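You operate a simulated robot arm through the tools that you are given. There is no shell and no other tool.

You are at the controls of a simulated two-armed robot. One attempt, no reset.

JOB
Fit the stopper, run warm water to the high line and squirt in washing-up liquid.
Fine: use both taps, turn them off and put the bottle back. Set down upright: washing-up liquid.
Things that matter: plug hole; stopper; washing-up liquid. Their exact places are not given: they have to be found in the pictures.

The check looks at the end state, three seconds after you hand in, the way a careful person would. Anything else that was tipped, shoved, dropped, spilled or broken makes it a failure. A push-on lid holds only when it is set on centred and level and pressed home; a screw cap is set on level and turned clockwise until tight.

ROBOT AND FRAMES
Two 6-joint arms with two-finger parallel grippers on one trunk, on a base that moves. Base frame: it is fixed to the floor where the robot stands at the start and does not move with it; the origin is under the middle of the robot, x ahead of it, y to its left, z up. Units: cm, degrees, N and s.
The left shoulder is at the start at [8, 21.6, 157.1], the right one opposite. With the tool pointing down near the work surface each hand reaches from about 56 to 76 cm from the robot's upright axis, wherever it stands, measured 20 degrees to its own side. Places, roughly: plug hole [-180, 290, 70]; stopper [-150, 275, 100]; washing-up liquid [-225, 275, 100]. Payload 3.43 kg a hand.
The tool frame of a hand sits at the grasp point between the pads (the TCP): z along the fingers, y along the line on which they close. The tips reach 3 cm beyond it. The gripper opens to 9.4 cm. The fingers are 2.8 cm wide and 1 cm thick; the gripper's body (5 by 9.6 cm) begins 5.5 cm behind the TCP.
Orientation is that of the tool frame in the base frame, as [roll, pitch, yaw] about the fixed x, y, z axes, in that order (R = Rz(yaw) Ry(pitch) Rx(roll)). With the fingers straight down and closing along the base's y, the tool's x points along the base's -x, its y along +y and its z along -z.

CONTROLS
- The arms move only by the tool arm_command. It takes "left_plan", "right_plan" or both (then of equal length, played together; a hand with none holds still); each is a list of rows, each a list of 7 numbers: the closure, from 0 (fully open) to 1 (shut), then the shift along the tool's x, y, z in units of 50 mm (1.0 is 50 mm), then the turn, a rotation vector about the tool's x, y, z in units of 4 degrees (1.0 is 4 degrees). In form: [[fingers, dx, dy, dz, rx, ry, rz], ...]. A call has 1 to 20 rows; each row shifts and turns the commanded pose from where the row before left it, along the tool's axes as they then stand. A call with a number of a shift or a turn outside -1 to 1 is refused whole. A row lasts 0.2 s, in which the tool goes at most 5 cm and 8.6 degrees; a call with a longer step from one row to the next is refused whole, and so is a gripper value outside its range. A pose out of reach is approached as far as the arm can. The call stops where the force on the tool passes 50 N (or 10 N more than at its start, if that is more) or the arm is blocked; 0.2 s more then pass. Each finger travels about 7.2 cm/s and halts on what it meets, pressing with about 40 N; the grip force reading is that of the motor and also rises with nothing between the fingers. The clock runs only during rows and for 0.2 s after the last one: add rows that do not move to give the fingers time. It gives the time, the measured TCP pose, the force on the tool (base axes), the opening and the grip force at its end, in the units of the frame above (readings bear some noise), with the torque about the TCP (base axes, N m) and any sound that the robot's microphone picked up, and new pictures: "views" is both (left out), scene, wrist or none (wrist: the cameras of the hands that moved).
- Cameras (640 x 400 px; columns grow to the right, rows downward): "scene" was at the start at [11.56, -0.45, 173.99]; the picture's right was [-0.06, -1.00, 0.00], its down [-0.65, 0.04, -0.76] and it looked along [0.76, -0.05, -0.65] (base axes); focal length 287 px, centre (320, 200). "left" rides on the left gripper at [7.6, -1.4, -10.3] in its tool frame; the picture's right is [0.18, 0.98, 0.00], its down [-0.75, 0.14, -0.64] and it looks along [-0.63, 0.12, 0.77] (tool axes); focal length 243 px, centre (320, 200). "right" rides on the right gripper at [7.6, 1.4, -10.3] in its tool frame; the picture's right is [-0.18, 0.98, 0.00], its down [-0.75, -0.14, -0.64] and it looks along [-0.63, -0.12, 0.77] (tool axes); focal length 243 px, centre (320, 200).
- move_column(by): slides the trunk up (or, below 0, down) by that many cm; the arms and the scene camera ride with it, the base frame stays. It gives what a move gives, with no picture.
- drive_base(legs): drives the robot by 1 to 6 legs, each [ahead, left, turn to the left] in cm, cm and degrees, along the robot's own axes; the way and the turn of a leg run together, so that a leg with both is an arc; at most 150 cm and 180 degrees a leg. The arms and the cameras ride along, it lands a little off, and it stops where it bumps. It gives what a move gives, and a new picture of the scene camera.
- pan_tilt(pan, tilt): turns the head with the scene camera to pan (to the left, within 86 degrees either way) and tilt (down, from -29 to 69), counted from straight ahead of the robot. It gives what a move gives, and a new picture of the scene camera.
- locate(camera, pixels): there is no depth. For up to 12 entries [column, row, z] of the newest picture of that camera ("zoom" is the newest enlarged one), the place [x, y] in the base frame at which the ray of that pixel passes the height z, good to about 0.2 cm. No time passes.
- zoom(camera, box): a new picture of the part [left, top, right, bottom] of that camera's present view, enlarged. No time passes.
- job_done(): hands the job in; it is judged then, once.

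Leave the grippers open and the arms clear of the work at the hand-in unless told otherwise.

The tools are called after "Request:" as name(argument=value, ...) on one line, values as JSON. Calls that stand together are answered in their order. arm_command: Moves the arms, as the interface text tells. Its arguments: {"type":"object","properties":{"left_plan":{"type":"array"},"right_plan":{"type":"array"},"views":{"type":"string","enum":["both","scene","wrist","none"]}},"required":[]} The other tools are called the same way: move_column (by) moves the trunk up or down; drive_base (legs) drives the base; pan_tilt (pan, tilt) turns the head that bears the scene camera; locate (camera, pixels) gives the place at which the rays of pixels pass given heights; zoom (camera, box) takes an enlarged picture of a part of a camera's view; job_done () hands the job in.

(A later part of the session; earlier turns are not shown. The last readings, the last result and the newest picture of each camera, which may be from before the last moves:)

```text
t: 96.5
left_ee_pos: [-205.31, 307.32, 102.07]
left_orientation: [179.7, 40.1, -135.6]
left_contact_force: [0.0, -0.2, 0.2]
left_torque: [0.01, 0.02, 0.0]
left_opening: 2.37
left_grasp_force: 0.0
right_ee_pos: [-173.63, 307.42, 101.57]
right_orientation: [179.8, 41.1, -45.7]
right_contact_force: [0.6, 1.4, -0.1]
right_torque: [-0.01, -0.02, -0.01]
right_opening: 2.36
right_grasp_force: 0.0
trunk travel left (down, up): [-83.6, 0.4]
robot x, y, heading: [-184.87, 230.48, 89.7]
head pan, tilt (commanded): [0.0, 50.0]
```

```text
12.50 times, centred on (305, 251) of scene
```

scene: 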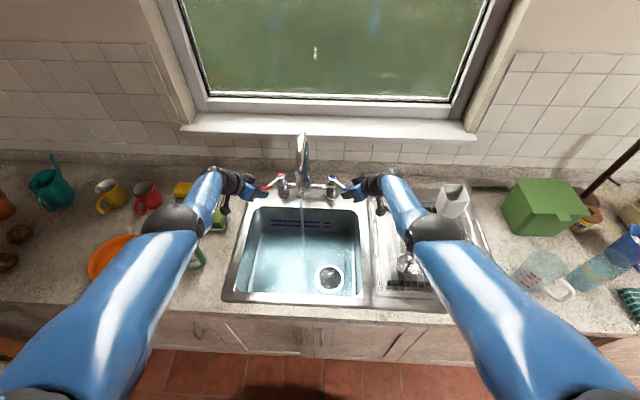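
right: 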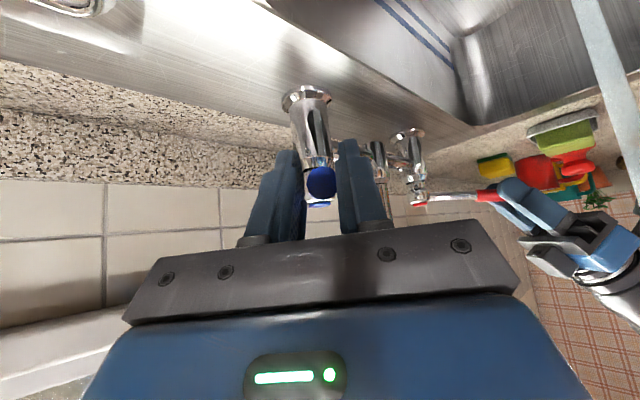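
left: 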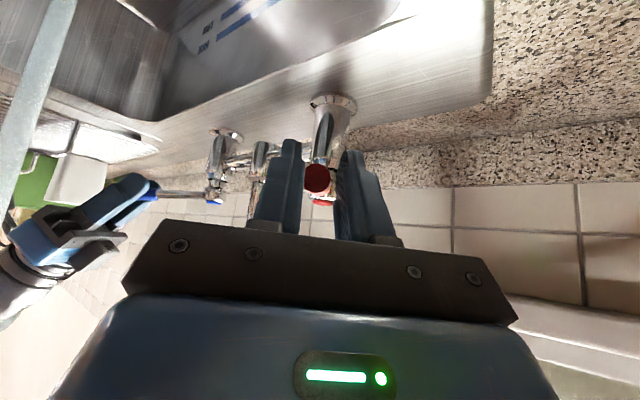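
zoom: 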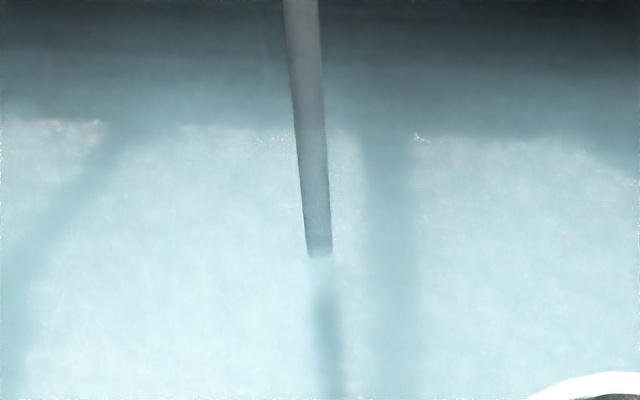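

The level rose about 0.4 cm in 4.2 s, so roughly 70 more seconds are needed. I check the left wrist camera's close view of the lines as a gauge, then run several waits.

Request:
zoom(camera="left", box=[60, 0, 380, 200])

Request:
arm_command(left_plan=[[0.75, 0, 0, 0, 0, 0, 0], [0.75, 0, 0, 0, 0, 0, 0], [0.75, 0, 0, 0, 0, 0, 0], [0.75, 0, 0, 0, 0, 0, 0], [0.75, 0, 0, 0, 0, 0, 0], [0.75, 0, 0, 0, 0, 0, 0], [0.75, 0, 0, 0, 0, 0, 0], [0.75, 0, 0, 0, 0, 0, 0], [0.75, 0, 0, 0, 0, 0, 0], [0.75, 0, 0, 0, 0, 0, 0], [0.75, 0, 0, 0, 0, 0, 0], [0.75, 0, 0, 0, 0, 0, 0], [0.75, 0, 0, 0, 0, 0, 0], [0.75, 0, 0, 0, 0, 0, 0], [0.75, 0, 0, 0, 0, 0, 0], [0.75, 0, 0, 0, 0, 0, 0], [0.75, 0, 0, 0, 0, 0, 0], [0.75, 0, 0, 0, 0, 0, 0], [0.75, 0, 0, 0, 0, 0, 0], [0.75, 0, 0, 0, 0, 0, 0]], views="none")

Request:
arm_command(left_plan=[[0.75, 0, 0, 0, 0, 0, 0], [0.75, 0, 0, 0, 0, 0, 0], [0.75, 0, 0, 0, 0, 0, 0], [0.75, 0, 0, 0, 0, 0, 0], [0.75, 0, 0, 0, 0, 0, 0], [0.75, 0, 0, 0, 0, 0, 0], [0.75, 0, 0, 0, 0, 0, 0], [0.75, 0, 0, 0, 0, 0, 0], [0.75, 0, 0, 0, 0, 0, 0], [0.75, 0, 0, 0, 0, 0, 0], [0.75, 0, 0, 0, 0, 0, 0], [0.75, 0, 0, 0, 0, 0, 0], [0.75, 0, 0, 0, 0, 0, 0], [0.75, 0, 0, 0, 0, 0, 0], [0.75, 0, 0, 0, 0, 0, 0], [0.75, 0, 0, 0, 0, 0, 0], [0.75, 0, 0, 0, 0, 0, 0], [0.75, 0, 0, 0, 0, 0, 0], [0.75, 0, 0, 0, 0, 0, 0], [0.75, 0, 0, 0, 0, 0, 0]], views="none")

Request:
zoom(camera="left", box=[60, 0, 380, 200])

Request:
zoom(camera="scene", box=[260, 200, 350, 256])

Request:
zoom(camera="scene", box=[280, 235, 330, 267])

```text
2.00 times, centred on (220, 100) of left
```

zoom: 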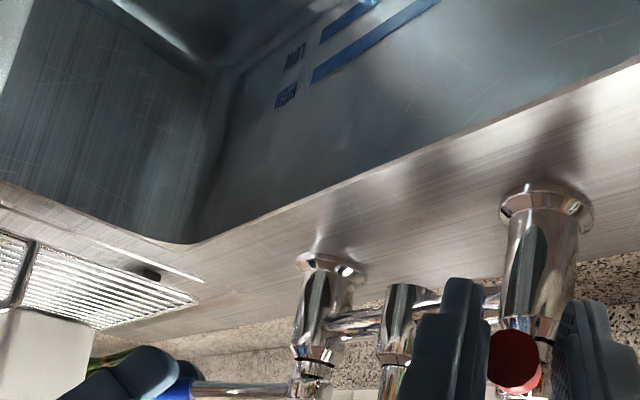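

```text
t: 100.7
left_ee_pos: [-205.18, 307.34, 102.19]
left_orientation: [179.8, 40.1, -135.5]
left_contact_force: [-0.1, -0.2, 0.5]
left_torque: [0.02, -0.03, 0.01]
left_opening: 2.36
left_grasp_force: 0.0
right_ee_pos: [-173.46, 307.48, 101.43]
right_orientation: [179.8, 41.1, -45.6]
right_contact_force: [0.0, 1.2, -0.5]
right_torque: [0.01, -0.02, 0.02]
right_opening: 2.35
right_grasp_force: 0.0
trunk travel left (down, up): [-83.6, 0.4]
robot x, y, heading: [-184.43, 230.39, 89.7]
head pan, tilt (commanded): [0.0, 50.0]
```

```text
t: 104.9
left_ee_pos: [-205.16, 307.32, 102.09]
left_orientation: [179.8, 40.0, -135.6]
left_contact_force: [0.5, 0.7, 0.0]
left_torque: [0.01, 0.01, -0.02]
left_opening: 2.35
left_grasp_force: 0.0
right_ee_pos: [-173.4, 307.44, 101.45]
right_orientation: [179.8, 41.2, -45.6]
right_contact_force: [-0.3, 0.5, -0.6]
right_torque: [-0.02, -0.01, 0.02]
right_opening: 2.35
right_grasp_force: 0.1
trunk travel left (down, up): [-83.6, 0.4]
robot x, y, heading: [-184.4, 230.17, 89.5]
head pan, tilt (commanded): [0.0, 50.0]
```

```text
2.00 times, centred on (220, 100) of left
```

zoom: 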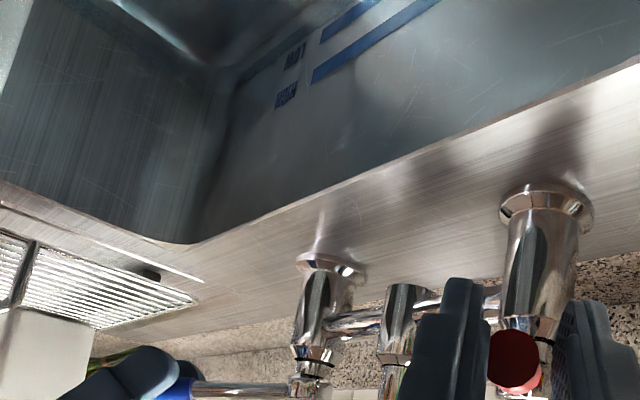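

```text
7.11 times, centred on (305, 228) of scene
```

zoom: 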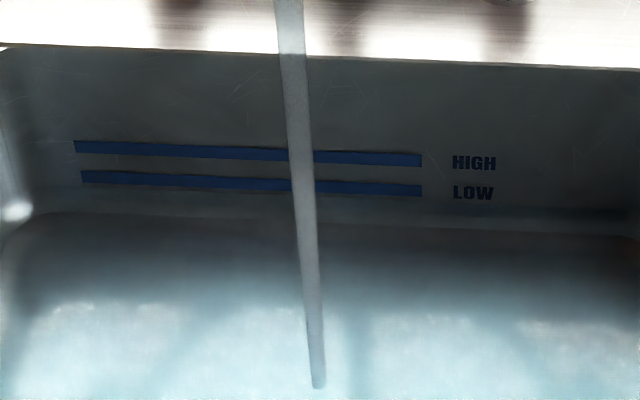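

```text
12.50 times, centred on (305, 251) of scene
```

zoom: 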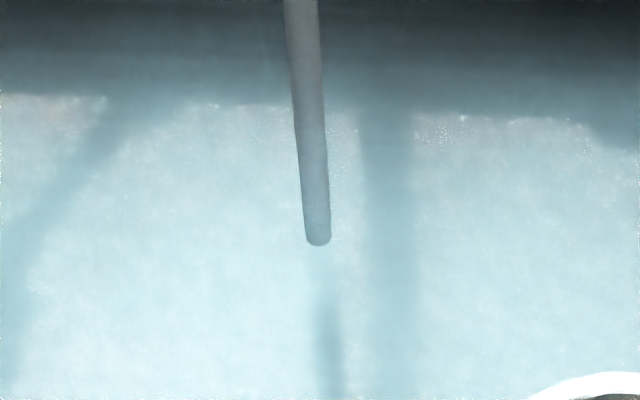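

A faint waterline shows on the back wall at about row 205 of the zoom, with LOW at 184 and HIGH at 152. That leaves roughly 5 cm, or about 55 s. I run four more waits.

Request:
arm_command(left_plan=[[0.75, 0, 0, 0, 0, 0, 0], [0.75, 0, 0, 0, 0, 0, 0], [0.75, 0, 0, 0, 0, 0, 0], [0.75, 0, 0, 0, 0, 0, 0], [0.75, 0, 0, 0, 0, 0, 0], [0.75, 0, 0, 0, 0, 0, 0], [0.75, 0, 0, 0, 0, 0, 0], [0.75, 0, 0, 0, 0, 0, 0], [0.75, 0, 0, 0, 0, 0, 0], [0.75, 0, 0, 0, 0, 0, 0], [0.75, 0, 0, 0, 0, 0, 0], [0.75, 0, 0, 0, 0, 0, 0], [0.75, 0, 0, 0, 0, 0, 0], [0.75, 0, 0, 0, 0, 0, 0], [0.75, 0, 0, 0, 0, 0, 0], [0.75, 0, 0, 0, 0, 0, 0], [0.75, 0, 0, 0, 0, 0, 0], [0.75, 0, 0, 0, 0, 0, 0], [0.75, 0, 0, 0, 0, 0, 0], [0.75, 0, 0, 0, 0, 0, 0]], views="none")

Request:
arm_command(left_plan=[[0.75, 0, 0, 0, 0, 0, 0], [0.75, 0, 0, 0, 0, 0, 0], [0.75, 0, 0, 0, 0, 0, 0], [0.75, 0, 0, 0, 0, 0, 0], [0.75, 0, 0, 0, 0, 0, 0], [0.75, 0, 0, 0, 0, 0, 0], [0.75, 0, 0, 0, 0, 0, 0], [0.75, 0, 0, 0, 0, 0, 0], [0.75, 0, 0, 0, 0, 0, 0], [0.75, 0, 0, 0, 0, 0, 0], [0.75, 0, 0, 0, 0, 0, 0], [0.75, 0, 0, 0, 0, 0, 0], [0.75, 0, 0, 0, 0, 0, 0], [0.75, 0, 0, 0, 0, 0, 0], [0.75, 0, 0, 0, 0, 0, 0], [0.75, 0, 0, 0, 0, 0, 0], [0.75, 0, 0, 0, 0, 0, 0], [0.75, 0, 0, 0, 0, 0, 0], [0.75, 0, 0, 0, 0, 0, 0], [0.75, 0, 0, 0, 0, 0, 0]], views="none")

Request:
arm_command(left_plan=[[0.75, 0, 0, 0, 0, 0, 0], [0.75, 0, 0, 0, 0, 0, 0], [0.75, 0, 0, 0, 0, 0, 0], [0.75, 0, 0, 0, 0, 0, 0], [0.75, 0, 0, 0, 0, 0, 0], [0.75, 0, 0, 0, 0, 0, 0], [0.75, 0, 0, 0, 0, 0, 0], [0.75, 0, 0, 0, 0, 0, 0], [0.75, 0, 0, 0, 0, 0, 0], [0.75, 0, 0, 0, 0, 0, 0], [0.75, 0, 0, 0, 0, 0, 0], [0.75, 0, 0, 0, 0, 0, 0], [0.75, 0, 0, 0, 0, 0, 0], [0.75, 0, 0, 0, 0, 0, 0], [0.75, 0, 0, 0, 0, 0, 0], [0.75, 0, 0, 0, 0, 0, 0], [0.75, 0, 0, 0, 0, 0, 0], [0.75, 0, 0, 0, 0, 0, 0], [0.75, 0, 0, 0, 0, 0, 0], [0.75, 0, 0, 0, 0, 0, 0]], views="none")

Request:
zoom(camera="left", box=[60, 0, 380, 200])

Request:
zoom(camera="scene", box=[260, 200, 350, 256])

Request:
zoom(camera="scene", box=[240, 180, 370, 300])

```text
t: 109.1
left_ee_pos: [-205.34, 307.25, 102.02]
left_orientation: [179.8, 40.1, -135.6]
left_contact_force: [-0.1, 0.2, -0.1]
left_torque: [-0.02, -0.02, 0.03]
left_opening: 2.35
left_grasp_force: 0.1
right_ee_pos: [-173.4, 307.49, 101.32]
right_orientation: [179.7, 41.2, -45.6]
right_contact_force: [0.2, -0.5, 0.3]
right_torque: [-0.04, -0.02, 0.02]
right_opening: 2.33
right_grasp_force: 0.0
trunk travel left (down, up): [-83.6, 0.4]
robot x, y, heading: [-184.53, 230.41, 89.8]
head pan, tilt (commanded): [0.0, 50.0]
```

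```text
t: 113.3
left_ee_pos: [-205.23, 307.3, 102.17]
left_orientation: [179.7, 40.1, -135.6]
left_contact_force: [-0.2, 0.0, 0.3]
left_torque: [-0.03, 0.0, -0.01]
left_opening: 2.32
left_grasp_force: 0.1
right_ee_pos: [-173.43, 307.41, 101.49]
right_orientation: [179.7, 41.1, -45.6]
right_contact_force: [0.0, 0.1, 0.1]
right_torque: [0.0, 0.0, -0.01]
right_opening: 2.33
right_grasp_force: 0.1
trunk travel left (down, up): [-83.6, 0.4]
robot x, y, heading: [-184.54, 230.18, 89.7]
head pan, tilt (commanded): [0.0, 50.0]
```

```text
t: 117.5
left_ee_pos: [-205.39, 307.41, 102.09]
left_orientation: [179.6, 40.1, -135.7]
left_contact_force: [0.6, -0.5, 0.3]
left_torque: [-0.01, 0.01, -0.01]
left_opening: 2.36
left_grasp_force: 0.0
right_ee_pos: [-173.51, 307.43, 101.49]
right_orientation: [179.9, 41.1, -45.6]
right_contact_force: [-0.3, -0.1, 0.0]
right_torque: [0.03, -0.02, -0.01]
right_opening: 2.38
right_grasp_force: 0.0
trunk travel left (down, up): [-83.6, 0.4]
robot x, y, heading: [-184.39, 230.25, 89.6]
head pan, tilt (commanded): [0.0, 50.0]
```

```text
2.00 times, centred on (220, 100) of left
```

zoom: 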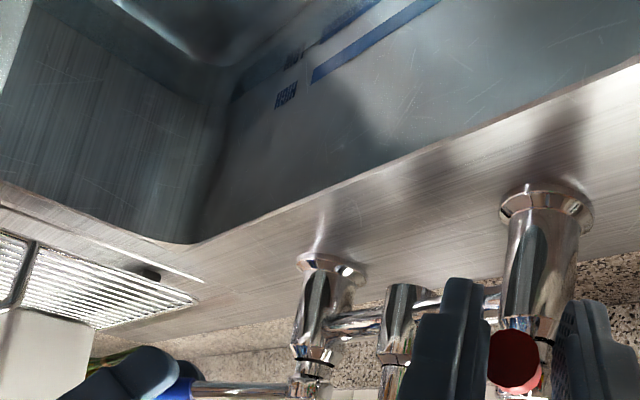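

```text
7.11 times, centred on (305, 228) of scene
```

zoom: 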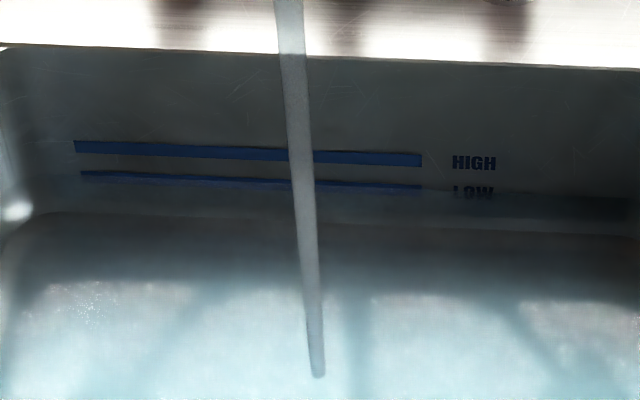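

```text
3.33 times, centred on (305, 240) of scene
```

zoom: 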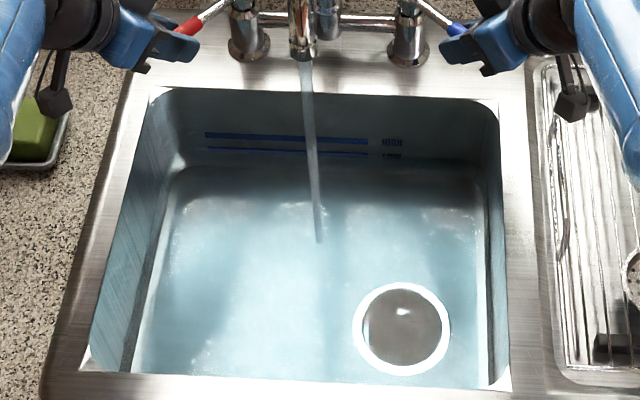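

The surface is now right at the LOW line at t=117.5. From the rate so far, HIGH should be reached at about t≈134. I wait 8.4 s and re-check.

Request:
arm_command(left_plan=[[0.75, 0, 0, 0, 0, 0, 0], [0.75, 0, 0, 0, 0, 0, 0], [0.75, 0, 0, 0, 0, 0, 0], [0.75, 0, 0, 0, 0, 0, 0], [0.75, 0, 0, 0, 0, 0, 0], [0.75, 0, 0, 0, 0, 0, 0], [0.75, 0, 0, 0, 0, 0, 0], [0.75, 0, 0, 0, 0, 0, 0], [0.75, 0, 0, 0, 0, 0, 0], [0.75, 0, 0, 0, 0, 0, 0], [0.75, 0, 0, 0, 0, 0, 0], [0.75, 0, 0, 0, 0, 0, 0], [0.75, 0, 0, 0, 0, 0, 0], [0.75, 0, 0, 0, 0, 0, 0], [0.75, 0, 0, 0, 0, 0, 0], [0.75, 0, 0, 0, 0, 0, 0], [0.75, 0, 0, 0, 0, 0, 0], [0.75, 0, 0, 0, 0, 0, 0], [0.75, 0, 0, 0, 0, 0, 0], [0.75, 0, 0, 0, 0, 0, 0]], views="none")

Request:
arm_command(left_plan=[[0.75, 0, 0, 0, 0, 0, 0], [0.75, 0, 0, 0, 0, 0, 0], [0.75, 0, 0, 0, 0, 0, 0], [0.75, 0, 0, 0, 0, 0, 0], [0.75, 0, 0, 0, 0, 0, 0], [0.75, 0, 0, 0, 0, 0, 0], [0.75, 0, 0, 0, 0, 0, 0], [0.75, 0, 0, 0, 0, 0, 0], [0.75, 0, 0, 0, 0, 0, 0], [0.75, 0, 0, 0, 0, 0, 0], [0.75, 0, 0, 0, 0, 0, 0], [0.75, 0, 0, 0, 0, 0, 0], [0.75, 0, 0, 0, 0, 0, 0], [0.75, 0, 0, 0, 0, 0, 0], [0.75, 0, 0, 0, 0, 0, 0], [0.75, 0, 0, 0, 0, 0, 0], [0.75, 0, 0, 0, 0, 0, 0], [0.75, 0, 0, 0, 0, 0, 0], [0.75, 0, 0, 0, 0, 0, 0], [0.75, 0, 0, 0, 0, 0, 0]], views="none")

Request:
zoom(camera="scene", box=[260, 200, 350, 256])

Request:
zoom(camera="left", box=[140, 0, 300, 100])

```text
t: 121.7
left_ee_pos: [-205.28, 307.39, 102.03]
left_orientation: [179.8, 40.0, -135.5]
left_contact_force: [0.1, 0.1, -0.6]
left_torque: [0.03, 0.01, -0.01]
left_opening: 2.34
left_grasp_force: 0.1
right_ee_pos: [-173.55, 307.4, 101.45]
right_orientation: [179.9, 41.1, -45.6]
right_contact_force: [-0.2, 0.1, -0.2]
right_torque: [-0.01, 0.01, 0.01]
right_opening: 2.33
right_grasp_force: 0.0
trunk travel left (down, up): [-83.6, 0.4]
robot x, y, heading: [-184.17, 230.18, 89.7]
head pan, tilt (commanded): [0.0, 50.0]
```

```text
t: 125.9
left_ee_pos: [-205.29, 307.4, 102.11]
left_orientation: [179.6, 40.0, -135.8]
left_contact_force: [-0.3, -0.7, -0.3]
left_torque: [0.02, 0.03, 0.01]
left_opening: 2.32
left_grasp_force: 0.1
right_ee_pos: [-173.48, 307.42, 101.4]
right_orientation: [179.8, 41.2, -45.7]
right_contact_force: [-0.9, 0.0, -0.3]
right_torque: [0.0, 0.0, 0.01]
right_opening: 2.35
right_grasp_force: 0.0
trunk travel left (down, up): [-83.6, 0.4]
robot x, y, heading: [-184.16, 230.42, 89.8]
head pan, tilt (commanded): [0.0, 50.0]
```

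```text
7.11 times, centred on (305, 228) of scene
```

zoom: 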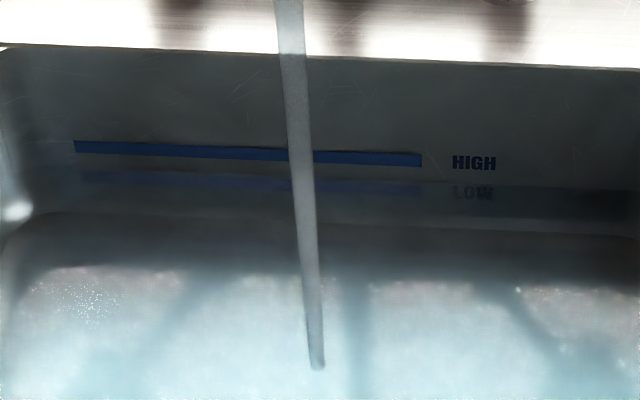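

```text
4.00 times, centred on (220, 50) of left
```

zoom: 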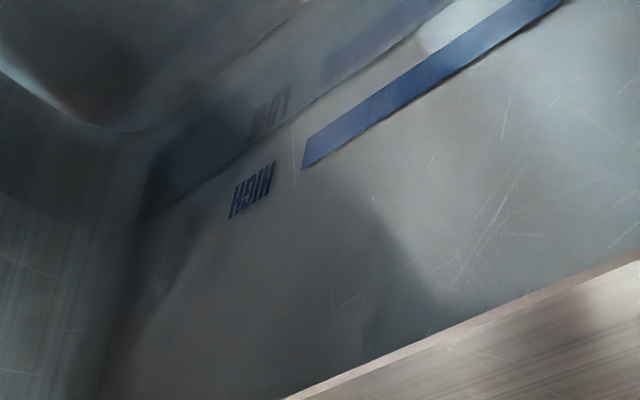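

LOW is submerged and the surface is about halfway to HIGH, as predicted. I wait another 6 s or so and check again.

Request:
arm_command(left_plan=[[0.75, 0, 0, 0, 0, 0, 0], [0.75, 0, 0, 0, 0, 0, 0], [0.75, 0, 0, 0, 0, 0, 0], [0.75, 0, 0, 0, 0, 0, 0], [0.75, 0, 0, 0, 0, 0, 0], [0.75, 0, 0, 0, 0, 0, 0], [0.75, 0, 0, 0, 0, 0, 0], [0.75, 0, 0, 0, 0, 0, 0], [0.75, 0, 0, 0, 0, 0, 0], [0.75, 0, 0, 0, 0, 0, 0], [0.75, 0, 0, 0, 0, 0, 0], [0.75, 0, 0, 0, 0, 0, 0], [0.75, 0, 0, 0, 0, 0, 0], [0.75, 0, 0, 0, 0, 0, 0], [0.75, 0, 0, 0, 0, 0, 0], [0.75, 0, 0, 0, 0, 0, 0], [0.75, 0, 0, 0, 0, 0, 0], [0.75, 0, 0, 0, 0, 0, 0], [0.75, 0, 0, 0, 0, 0, 0], [0.75, 0, 0, 0, 0, 0, 0]], views="none")

Request:
arm_command(left_plan=[[0.75, 0, 0, 0, 0, 0, 0], [0.75, 0, 0, 0, 0, 0, 0], [0.75, 0, 0, 0, 0, 0, 0], [0.75, 0, 0, 0, 0, 0, 0], [0.75, 0, 0, 0, 0, 0, 0], [0.75, 0, 0, 0, 0, 0, 0], [0.75, 0, 0, 0, 0, 0, 0]], views="none")

Request:
zoom(camera="scene", box=[260, 200, 350, 256])

Request:
zoom(camera="left", box=[140, 0, 300, 100])

```text
t: 130.1
left_ee_pos: [-205.23, 307.42, 102.07]
left_orientation: [179.7, 40.1, -135.6]
left_contact_force: [0.0, 0.6, 0.2]
left_torque: [0.03, 0.0, 0.02]
left_opening: 2.37
left_grasp_force: 0.1
right_ee_pos: [-173.42, 307.28, 101.58]
right_orientation: [179.8, 41.1, -45.5]
right_contact_force: [-0.1, 0.2, -0.4]
right_torque: [-0.01, 0.0, 0.0]
right_opening: 2.35
right_grasp_force: 0.1
trunk travel left (down, up): [-83.6, 0.4]
robot x, y, heading: [-184.3, 230.54, 90.0]
head pan, tilt (commanded): [0.0, 50.0]
```

```text
t: 131.7
left_ee_pos: [-205.35, 307.32, 102.14]
left_orientation: [179.7, 40.1, -135.6]
left_contact_force: [0.0, 0.0, -0.6]
left_torque: [0.02, 0.0, 0.01]
left_opening: 2.35
left_grasp_force: 0.0
right_ee_pos: [-173.49, 307.5, 101.5]
right_orientation: [179.7, 41.1, -45.6]
right_contact_force: [-1.4, 0.6, -0.5]
right_torque: [-0.01, 0.0, -0.01]
right_opening: 2.35
right_grasp_force: 0.0
trunk travel left (down, up): [-83.6, 0.4]
robot x, y, heading: [-184.63, 230.37, 89.9]
head pan, tilt (commanded): [0.0, 50.0]
```

```text
7.11 times, centred on (305, 228) of scene
```

zoom: 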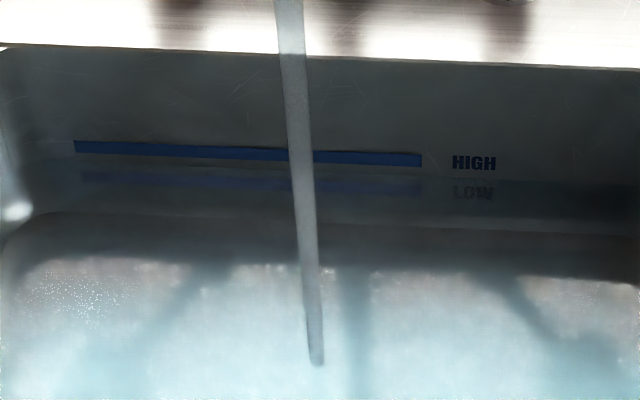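

```text
4.00 times, centred on (220, 50) of left
```

zoom: 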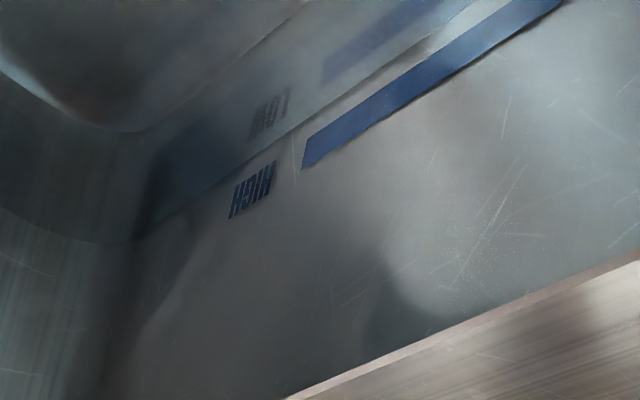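

The surface line is now just below HIGH's lower edge in the left view, with a gap of about 10 px moving at roughly 4 px/s. I wait another 4.2 s and check.

Request:
arm_command(left_plan=[[0.75, 0, 0, 0, 0, 0, 0], [0.75, 0, 0, 0, 0, 0, 0], [0.75, 0, 0, 0, 0, 0, 0], [0.75, 0, 0, 0, 0, 0, 0], [0.75, 0, 0, 0, 0, 0, 0], [0.75, 0, 0, 0, 0, 0, 0], [0.75, 0, 0, 0, 0, 0, 0], [0.75, 0, 0, 0, 0, 0, 0], [0.75, 0, 0, 0, 0, 0, 0], [0.75, 0, 0, 0, 0, 0, 0], [0.75, 0, 0, 0, 0, 0, 0], [0.75, 0, 0, 0, 0, 0, 0], [0.75, 0, 0, 0, 0, 0, 0], [0.75, 0, 0, 0, 0, 0, 0], [0.75, 0, 0, 0, 0, 0, 0], [0.75, 0, 0, 0, 0, 0, 0], [0.75, 0, 0, 0, 0, 0, 0], [0.75, 0, 0, 0, 0, 0, 0], [0.75, 0, 0, 0, 0, 0, 0], [0.75, 0, 0, 0, 0, 0, 0]], views="none")

Request:
zoom(camera="scene", box=[260, 200, 350, 256])

Request:
zoom(camera="left", box=[140, 0, 300, 100])

```text
t: 135.9
left_ee_pos: [-205.23, 307.37, 102.23]
left_orientation: [179.7, 40.1, -135.6]
left_contact_force: [-0.7, -0.3, -0.4]
left_torque: [0.03, -0.01, 0.01]
left_opening: 2.35
left_grasp_force: 0.0
right_ee_pos: [-173.36, 307.41, 101.48]
right_orientation: [179.8, 41.1, -45.6]
right_contact_force: [0.4, -1.0, 0.4]
right_torque: [0.01, 0.02, -0.03]
right_opening: 2.34
right_grasp_force: 0.0
trunk travel left (down, up): [-83.6, 0.4]
robot x, y, heading: [-184.69, 230.69, 89.9]
head pan, tilt (commanded): [0.0, 50.0]
```

```text
7.11 times, centred on (305, 228) of scene
```

zoom: 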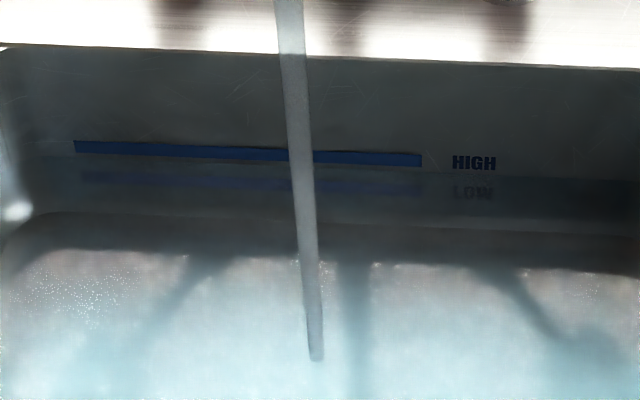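

```text
4.00 times, centred on (220, 50) of left
```

zoom: 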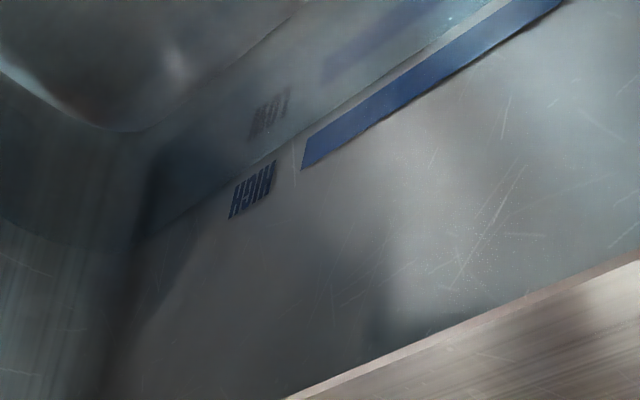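

The surface is nearly touching HIGH's lower edge, and I aim for the middle of that line. I wait another 4.2 s and check.

Request:
arm_command(left_plan=[[0.75, 0, 0, 0, 0, 0, 0], [0.75, 0, 0, 0, 0, 0, 0], [0.75, 0, 0, 0, 0, 0, 0], [0.75, 0, 0, 0, 0, 0, 0], [0.75, 0, 0, 0, 0, 0, 0], [0.75, 0, 0, 0, 0, 0, 0], [0.75, 0, 0, 0, 0, 0, 0], [0.75, 0, 0, 0, 0, 0, 0], [0.75, 0, 0, 0, 0, 0, 0], [0.75, 0, 0, 0, 0, 0, 0], [0.75, 0, 0, 0, 0, 0, 0], [0.75, 0, 0, 0, 0, 0, 0], [0.75, 0, 0, 0, 0, 0, 0], [0.75, 0, 0, 0, 0, 0, 0], [0.75, 0, 0, 0, 0, 0, 0], [0.75, 0, 0, 0, 0, 0, 0], [0.75, 0, 0, 0, 0, 0, 0], [0.75, 0, 0, 0, 0, 0, 0], [0.75, 0, 0, 0, 0, 0, 0], [0.75, 0, 0, 0, 0, 0, 0]], views="none")

Request:
zoom(camera="scene", box=[260, 200, 350, 256])

Request:
zoom(camera="left", box=[140, 0, 300, 100])

```text
t: 140.1
left_ee_pos: [-205.19, 307.37, 102.24]
left_orientation: [179.7, 40.1, -135.6]
left_contact_force: [0.2, -0.2, -0.5]
left_torque: [0.01, -0.03, -0.01]
left_opening: 2.37
left_grasp_force: 0.1
right_ee_pos: [-173.51, 307.51, 101.48]
right_orientation: [179.8, 41.1, -45.6]
right_contact_force: [-0.2, -0.1, -0.6]
right_torque: [0.0, 0.02, -0.03]
right_opening: 2.33
right_grasp_force: 0.1
trunk travel left (down, up): [-83.6, 0.4]
robot x, y, heading: [-184.29, 230.37, 89.8]
head pan, tilt (commanded): [0.0, 50.0]
```

```text
7.11 times, centred on (305, 228) of scene
```

zoom: 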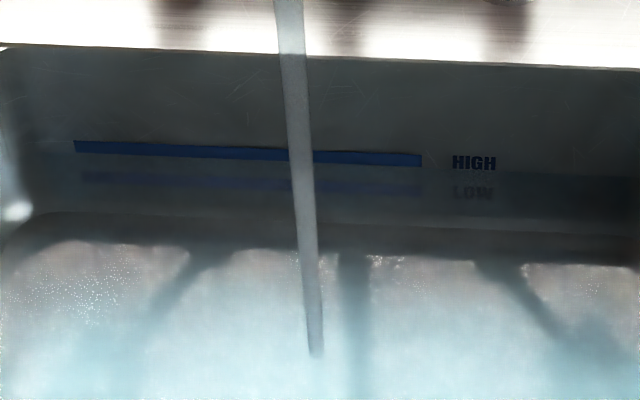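

```text
4.00 times, centred on (220, 50) of left
```

zoom: 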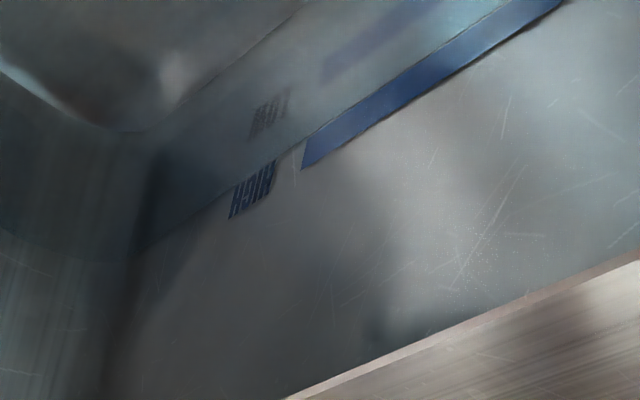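

The surface has reached HIGH's lower edge. After about 4 more seconds plus the closing time it should be at the line's middle. I wait 4 s and check once more.

Request:
arm_command(left_plan=[[0.75, 0, 0, 0, 0, 0, 0], [0.75, 0, 0, 0, 0, 0, 0], [0.75, 0, 0, 0, 0, 0, 0], [0.75, 0, 0, 0, 0, 0, 0], [0.75, 0, 0, 0, 0, 0, 0], [0.75, 0, 0, 0, 0, 0, 0], [0.75, 0, 0, 0, 0, 0, 0], [0.75, 0, 0, 0, 0, 0, 0], [0.75, 0, 0, 0, 0, 0, 0], [0.75, 0, 0, 0, 0, 0, 0], [0.75, 0, 0, 0, 0, 0, 0], [0.75, 0, 0, 0, 0, 0, 0], [0.75, 0, 0, 0, 0, 0, 0], [0.75, 0, 0, 0, 0, 0, 0], [0.75, 0, 0, 0, 0, 0, 0], [0.75, 0, 0, 0, 0, 0, 0], [0.75, 0, 0, 0, 0, 0, 0], [0.75, 0, 0, 0, 0, 0, 0], [0.75, 0, 0, 0, 0, 0, 0], [0.75, 0, 0, 0, 0, 0, 0]], views="none")

Request:
zoom(camera="scene", box=[260, 200, 350, 256])

Request:
zoom(camera="left", box=[140, 0, 300, 100])

```text
t: 144.3
left_ee_pos: [-205.21, 307.34, 102.11]
left_orientation: [179.7, 40.1, -135.6]
left_contact_force: [0.0, -0.2, -1.1]
left_torque: [0.02, 0.0, 0.02]
left_opening: 2.37
left_grasp_force: 0.1
right_ee_pos: [-173.57, 307.39, 101.57]
right_orientation: [179.8, 41.2, -45.6]
right_contact_force: [0.2, -0.2, 0.1]
right_torque: [0.01, 0.01, -0.01]
right_opening: 2.34
right_grasp_force: 0.1
trunk travel left (down, up): [-83.6, 0.4]
robot x, y, heading: [-184.8, 230.2, 89.9]
head pan, tilt (commanded): [0.0, 50.0]
```

```text
7.11 times, centred on (305, 228) of scene
```

zoom: 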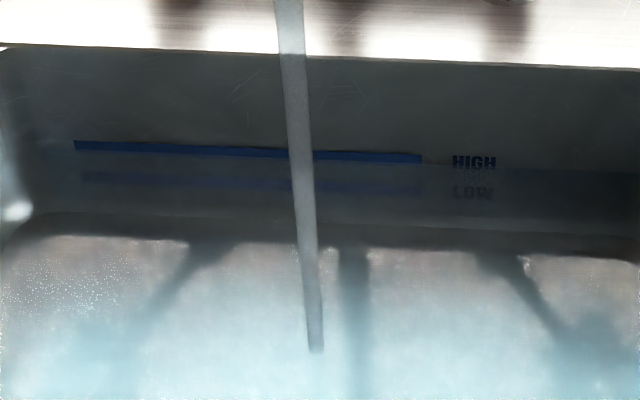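

```text
4.00 times, centred on (220, 50) of left
```

zoom: 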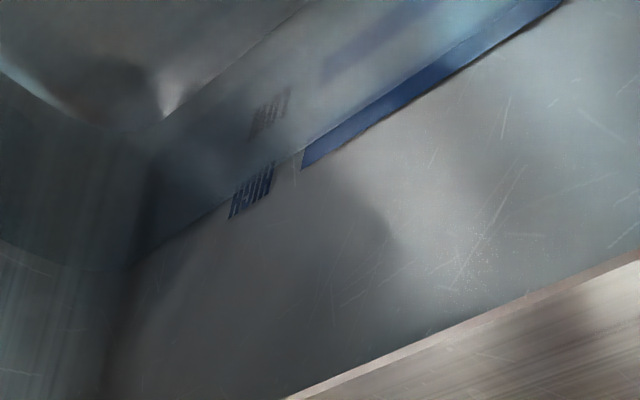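

The surface is at roughly the middle of the HIGH line. I close both taps now, swinging both levers back together 45° toward the centre.

Request:
arm_command(left_plan=[[0.75, -0.033, -0.168, 0.028, -0.8, 0, -0.96], [0.75, -0.033, -0.168, 0.028, -0.8, 0, -0.96], [0.75, -0.033, -0.168, 0.028, -0.8, 0, -0.96], [0.75, -0.033, -0.168, 0.028, -0.8, 0, -0.96], [0.75, -0.033, -0.168, 0.028, -0.8, 0, -0.96], [0.75, -0.033, -0.168, 0.028, -0.8, 0, -0.96], [0.75, -0.033, -0.168, 0.028, -0.8, 0, -0.96], [0.75, -0.033, -0.168, 0.028, -0.8, 0, -0.96], [0.75, -0.033, -0.168, 0.028, -0.8, 0, -0.96]], right_plan=[[0.75, -0.018, 0.152, 0.015, 0.82, 0, 0.94], [0.75, -0.018, 0.152, 0.015, 0.82, 0, 0.94], [0.75, -0.018, 0.152, 0.015, 0.82, 0, 0.94], [0.75, -0.018, 0.152, 0.015, 0.82, 0, 0.94], [0.75, -0.018, 0.152, 0.015, 0.82, 0, 0.94], [0.75, -0.018, 0.152, 0.015, 0.82, 0, 0.94], [0.75, -0.018, 0.152, 0.015, 0.82, 0, 0.94], [0.75, -0.018, 0.152, 0.015, 0.82, 0, 0.94], [0.75, -0.018, 0.152, 0.015, 0.82, 0, 0.94]], views="both")

Request:
zoom(camera="scene", box=[250, 140, 360, 260])

```text
t: 146.3
left_ee_pos: [-198.58, 309.89, 99.92]
left_orientation: [-180.0, 40.2, -90.2]
left_contact_force: [-10.8, -1.4, 0.8]
left_torque: [0.01, -0.14, -0.31]
left_opening: 2.93
left_grasp_force: 5.0
left hand out of reach, approached as far as the arm can: row 1, 2, 3, 4, 5, 6
right_ee_pos: [-180.39, 305.63, 101.58]
right_orientation: [-179.8, 41.0, -90.4]
right_contact_force: [3.3, 1.5, -1.2]
right_torque: [0.0, -0.01, -0.05]
right_opening: 2.56
right_grasp_force: 1.9
trunk travel left (down, up): [-83.6, 0.4]
robot x, y, heading: [-184.81, 230.28, 89.9]
head pan, tilt (commanded): [0.0, 50.0]
```

scene: 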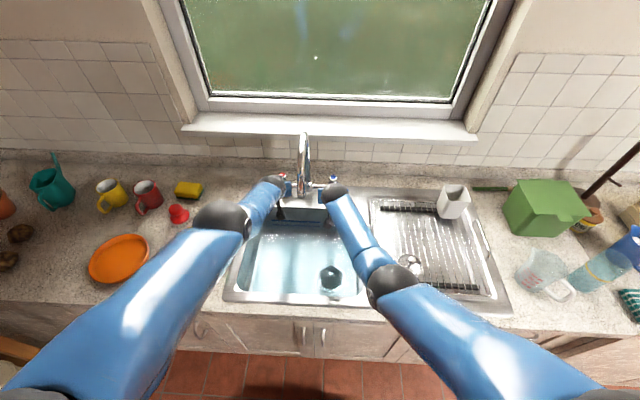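
right: 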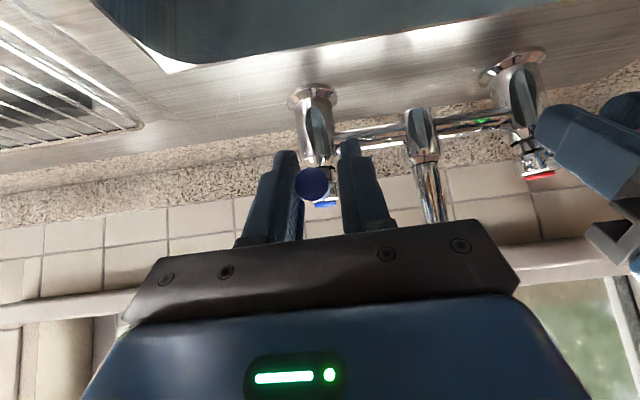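
left: 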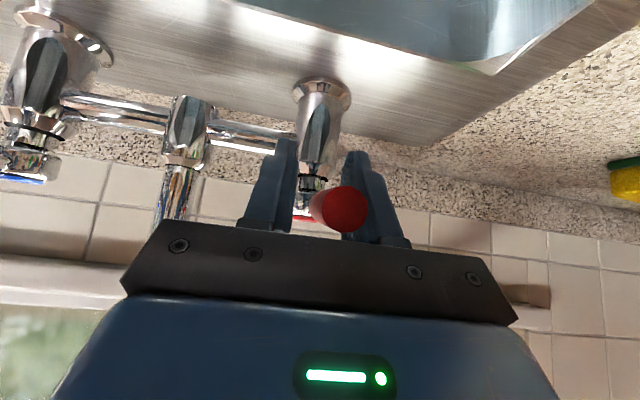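

```text
3.33 times, centred on (305, 200) of scene
```

zoom: 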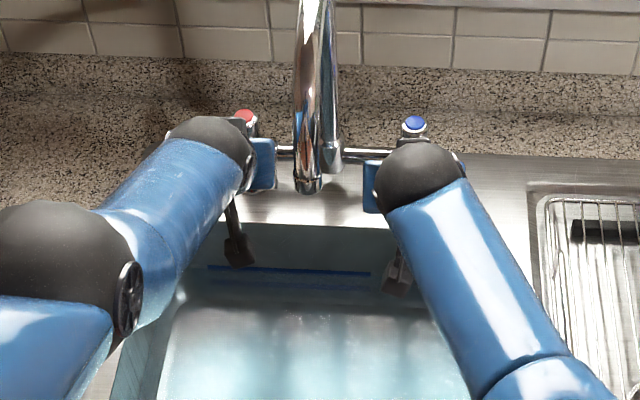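

The stream has stopped and both levers are against their stops (11 N left, 3 N right). I zoom on the spout to be sure there is no trickle.

Request:
zoom(camera="scene", box=[280, 180, 330, 260])

Request:
zoom(camera="scene", box=[262, 165, 348, 220])

```text
5.00 times, centred on (305, 220) of scene
```

zoom: 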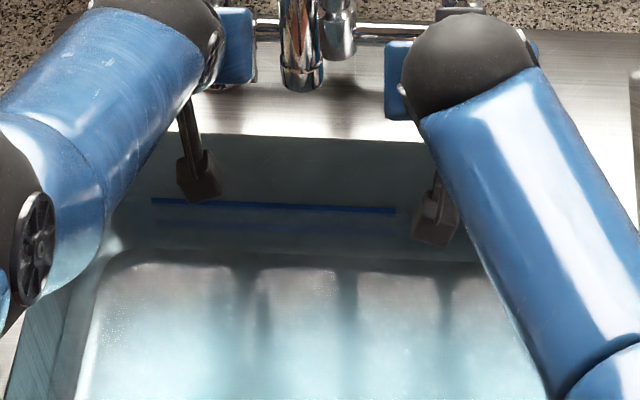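

```text
7.27 times, centred on (305, 192) of scene
```

zoom: 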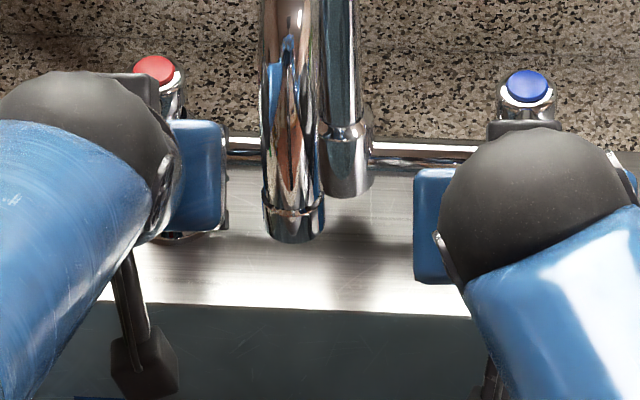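

The flow is off and the surface sits within the HIGH line. I open both forks and back the hands straight out along their axes.

Request:
arm_command(left_plan=[[0.5, 0, 0, 0, 0, 0, 0], [0.5, 0, 0, 0, 0, 0, 0], [0.5, 0, 0, -0.3, 0, 0, 0], [0.5, 0, 0, -0.5, 0, 0, 0], [0.5, 0, 0, -0.6, 0, 0, 0], [0.5, 0, 0, -0.6, 0, 0, 0], [0.5, 0, 0, -0.6, 0, 0, 0], [0.5, 0, 0, 0, 0, 0, 0]], right_plan=[[0.5, 0, 0, 0, 0, 0, 0], [0.5, 0, 0, 0, 0, 0, 0], [0.5, 0, 0, -0.3, 0, 0, 0], [0.5, 0, 0, -0.5, 0, 0, 0], [0.5, 0, 0, -0.6, 0, 0, 0], [0.5, 0, 0, -0.5, 0, 0, 0], [0.5, 0, 0, -0.3, 0, 0, 0], [0.5, 0, 0, 0, 0, 0, 0]], views="both")

Request:
zoom(camera="scene", box=[250, 140, 360, 260])

```text
t: 148.1
left_ee_pos: [-196.89, 311.57, 103.38]
left_orientation: [-179.9, 40.2, -90.4]
left_contact_force: [-4.8, -0.9, 0.2]
left_torque: [-0.05, 0.12, 0.04]
left_opening: 4.92
left_grasp_force: 2.0
left hand out of reach, approached as far as the arm can: row 3, 4, 5, 6, 7
right_ee_pos: [-180.13, 298.36, 109.68]
right_orientation: [179.9, 40.9, -90.4]
right_contact_force: [0.5, -0.2, -0.3]
right_torque: [0.0, 0.05, 0.01]
right_opening: 4.71
right_grasp_force: 0.1
trunk travel left (down, up): [-83.6, 0.4]
robot x, y, heading: [-184.0, 230.36, 89.5]
head pan, tilt (commanded): [0.0, 50.0]
```

scene: 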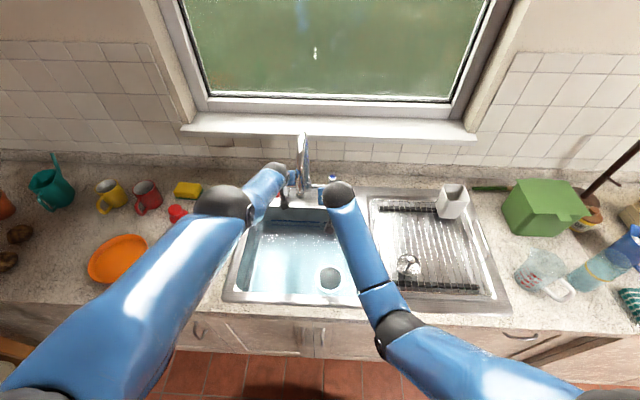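
right: 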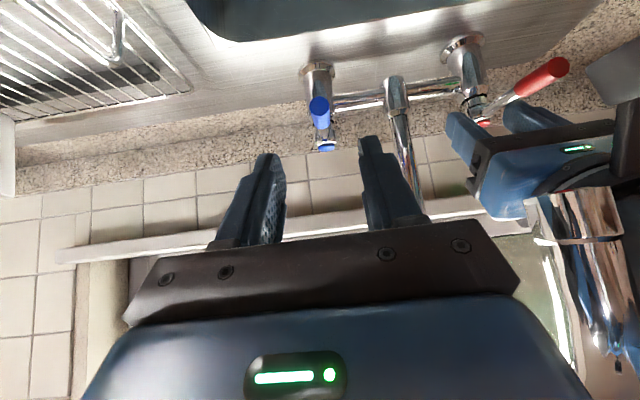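
left: 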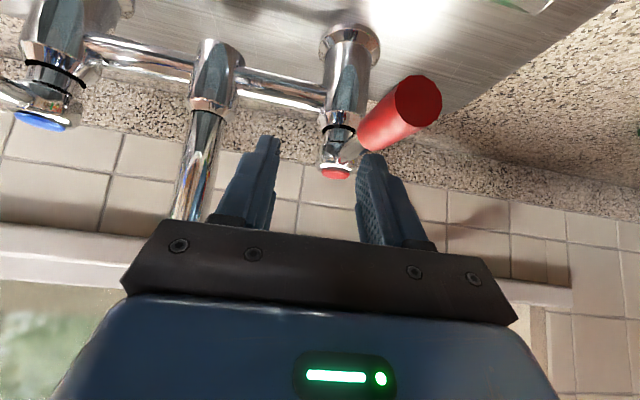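

```text
3.33 times, centred on (305, 200) of scene
```

zoom: 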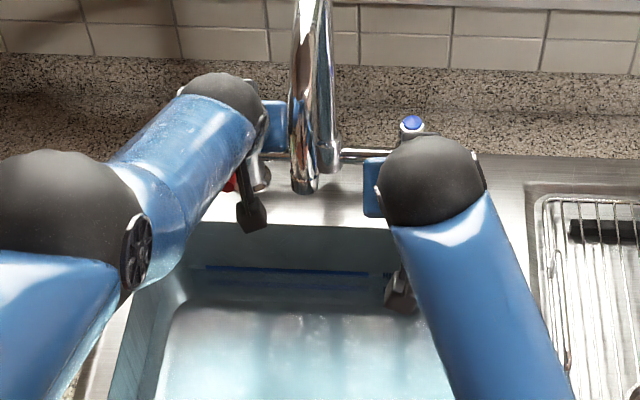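

The right hand backed out cleanly, but the left arm hit a joint limit and drifted forward to (−196.9, 311.6, 103.4) instead. The red lever still points at me, so it is closed. I extract the left hand gently: a small test step back, up and slightly left.

Request:
arm_command(left_plan=[[0.5, 0.0, 0.12, 0, 0, 0, 0], [0.5, 0.18, 0, -0.41, 0, 0, 0], [0.5, 0, 0, 0, 0, 0, 0]], views="wrist")

```text
t: 148.9
left_ee_pos: [-196.97, 311.53, 103.51]
left_orientation: [-179.9, 40.2, -90.4]
left_contact_force: [-1.4, 0.8, 0.0]
left_torque: [0.02, 0.04, 0.01]
left_opening: 4.78
left_grasp_force: 0.4
left hand out of reach, approached as far as the arm can: row 2
right_ee_pos: [-180.01, 298.38, 109.79]
right_orientation: [179.9, 41.0, -90.4]
right_contact_force: [-0.7, -0.6, 0.4]
right_torque: [0.0, -0.03, 0.03]
right_opening: 4.7
right_grasp_force: 0.0
trunk travel left (down, up): [-83.6, 0.4]
robot x, y, heading: [-184.4, 230.35, 89.8]
head pan, tilt (commanded): [0.0, 50.0]
```

left: 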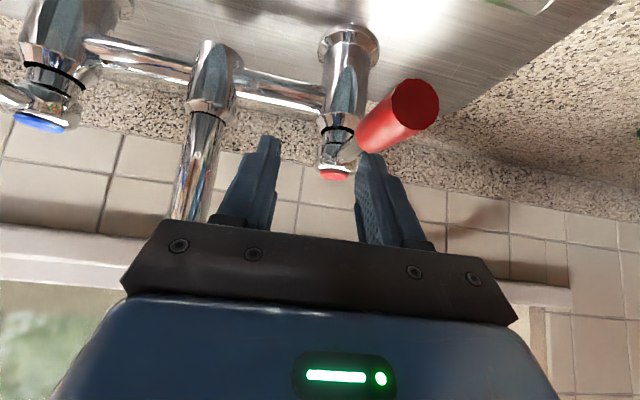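

Back and up is blocked by the arm's limit, but sideways works. I shift the left hand 1.2 cm left so the fork is centred on the lever, then back the whole base straight away. The fork will slide off along the lever.

Request:
arm_command(left_plan=[[0.5, 0, 0.12, 0, 0, 0, 0], [0.5, 0, 0.12, 0, 0, 0, 0], [0.5, 0, 0, 0, 0, 0, 0]], views="both")

```text
t: 149.7
left_ee_pos: [-197.99, 311.69, 103.4]
left_orientation: [179.9, 40.2, -90.2]
left_contact_force: [0.5, 0.3, -0.3]
left_torque: [-0.04, -0.01, 0.03]
left_opening: 4.7
left_grasp_force: 0.0
right_ee_pos: [-180.01, 298.36, 109.76]
right_orientation: [179.9, 41.0, -90.5]
right_contact_force: [-0.1, -0.1, -0.1]
right_torque: [-0.02, -0.03, -0.02]
right_opening: 4.72
right_grasp_force: 0.2
trunk travel left (down, up): [-83.6, 0.4]
robot x, y, heading: [-184.3, 230.63, 89.9]
head pan, tilt (commanded): [0.0, 50.0]
```

scene: 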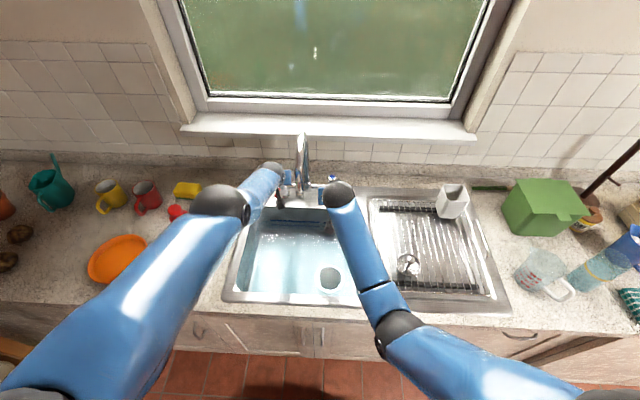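
left: 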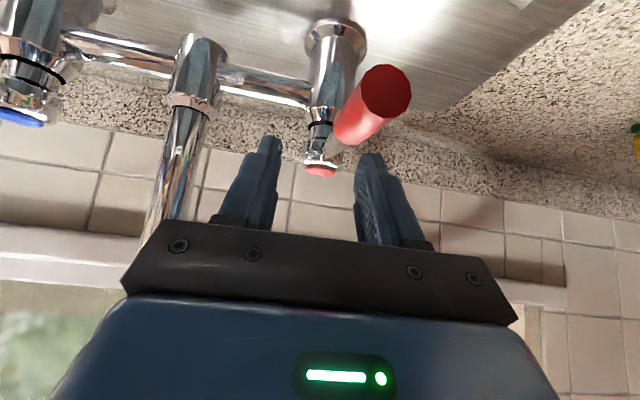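

The fork is now centred with no contact force. I drive straight back 13 cm.

Request:
drive_base(legs=[[-13, 0, 0]])

Request:
zoom(camera="scene", box=[240, 110, 370, 240])

Request:
zoom(camera="left", box=[0, 0, 640, 400])

```text
t: 151.0
left_ee_pos: [-198.08, 299.51, 102.95]
left_orientation: [180.0, 39.9, -90.4]
left_contact_force: [-0.4, 0.2, -0.4]
left_torque: [0.0, 0.01, -0.02]
left_opening: 4.71
left_grasp_force: 0.1
right_ee_pos: [-179.96, 286.21, 109.42]
right_orientation: [179.8, 40.7, -90.6]
right_contact_force: [-0.3, 0.3, -0.9]
right_torque: [-0.04, -0.01, 0.0]
right_opening: 4.67
right_grasp_force: 0.0
trunk travel left (down, up): [-83.6, 0.4]
robot x, y, heading: [-184.42, 217.38, 89.7]
head pan, tilt (commanded): [0.0, 50.0]
```

scene: 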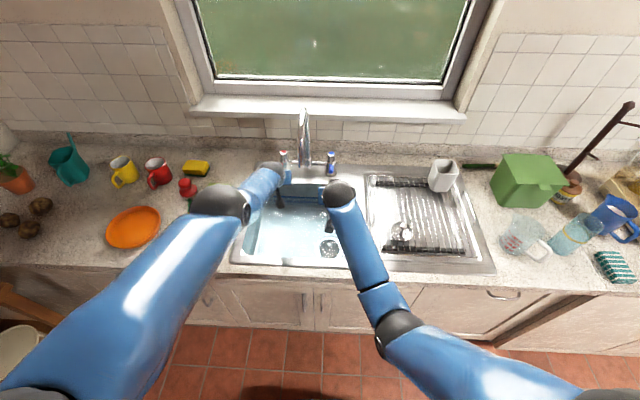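

```text
3.08 times, centred on (305, 175) of scene
```

zoom: 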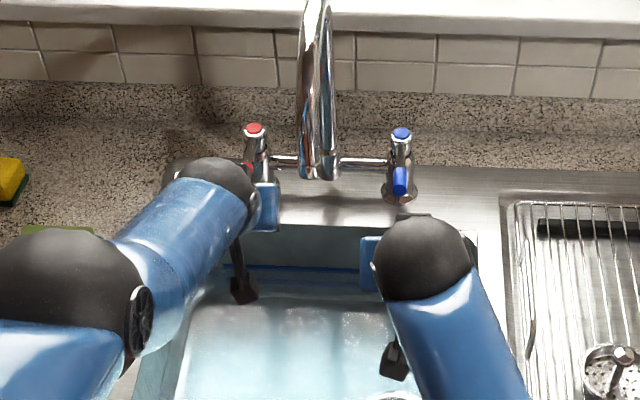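

```text
1.00 times, centred on (320, 200) of left (not enlarged: the box is as wide or as high as the picture)
```

zoom: 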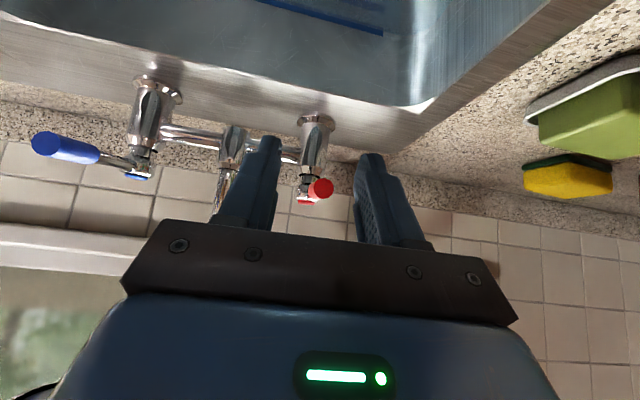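

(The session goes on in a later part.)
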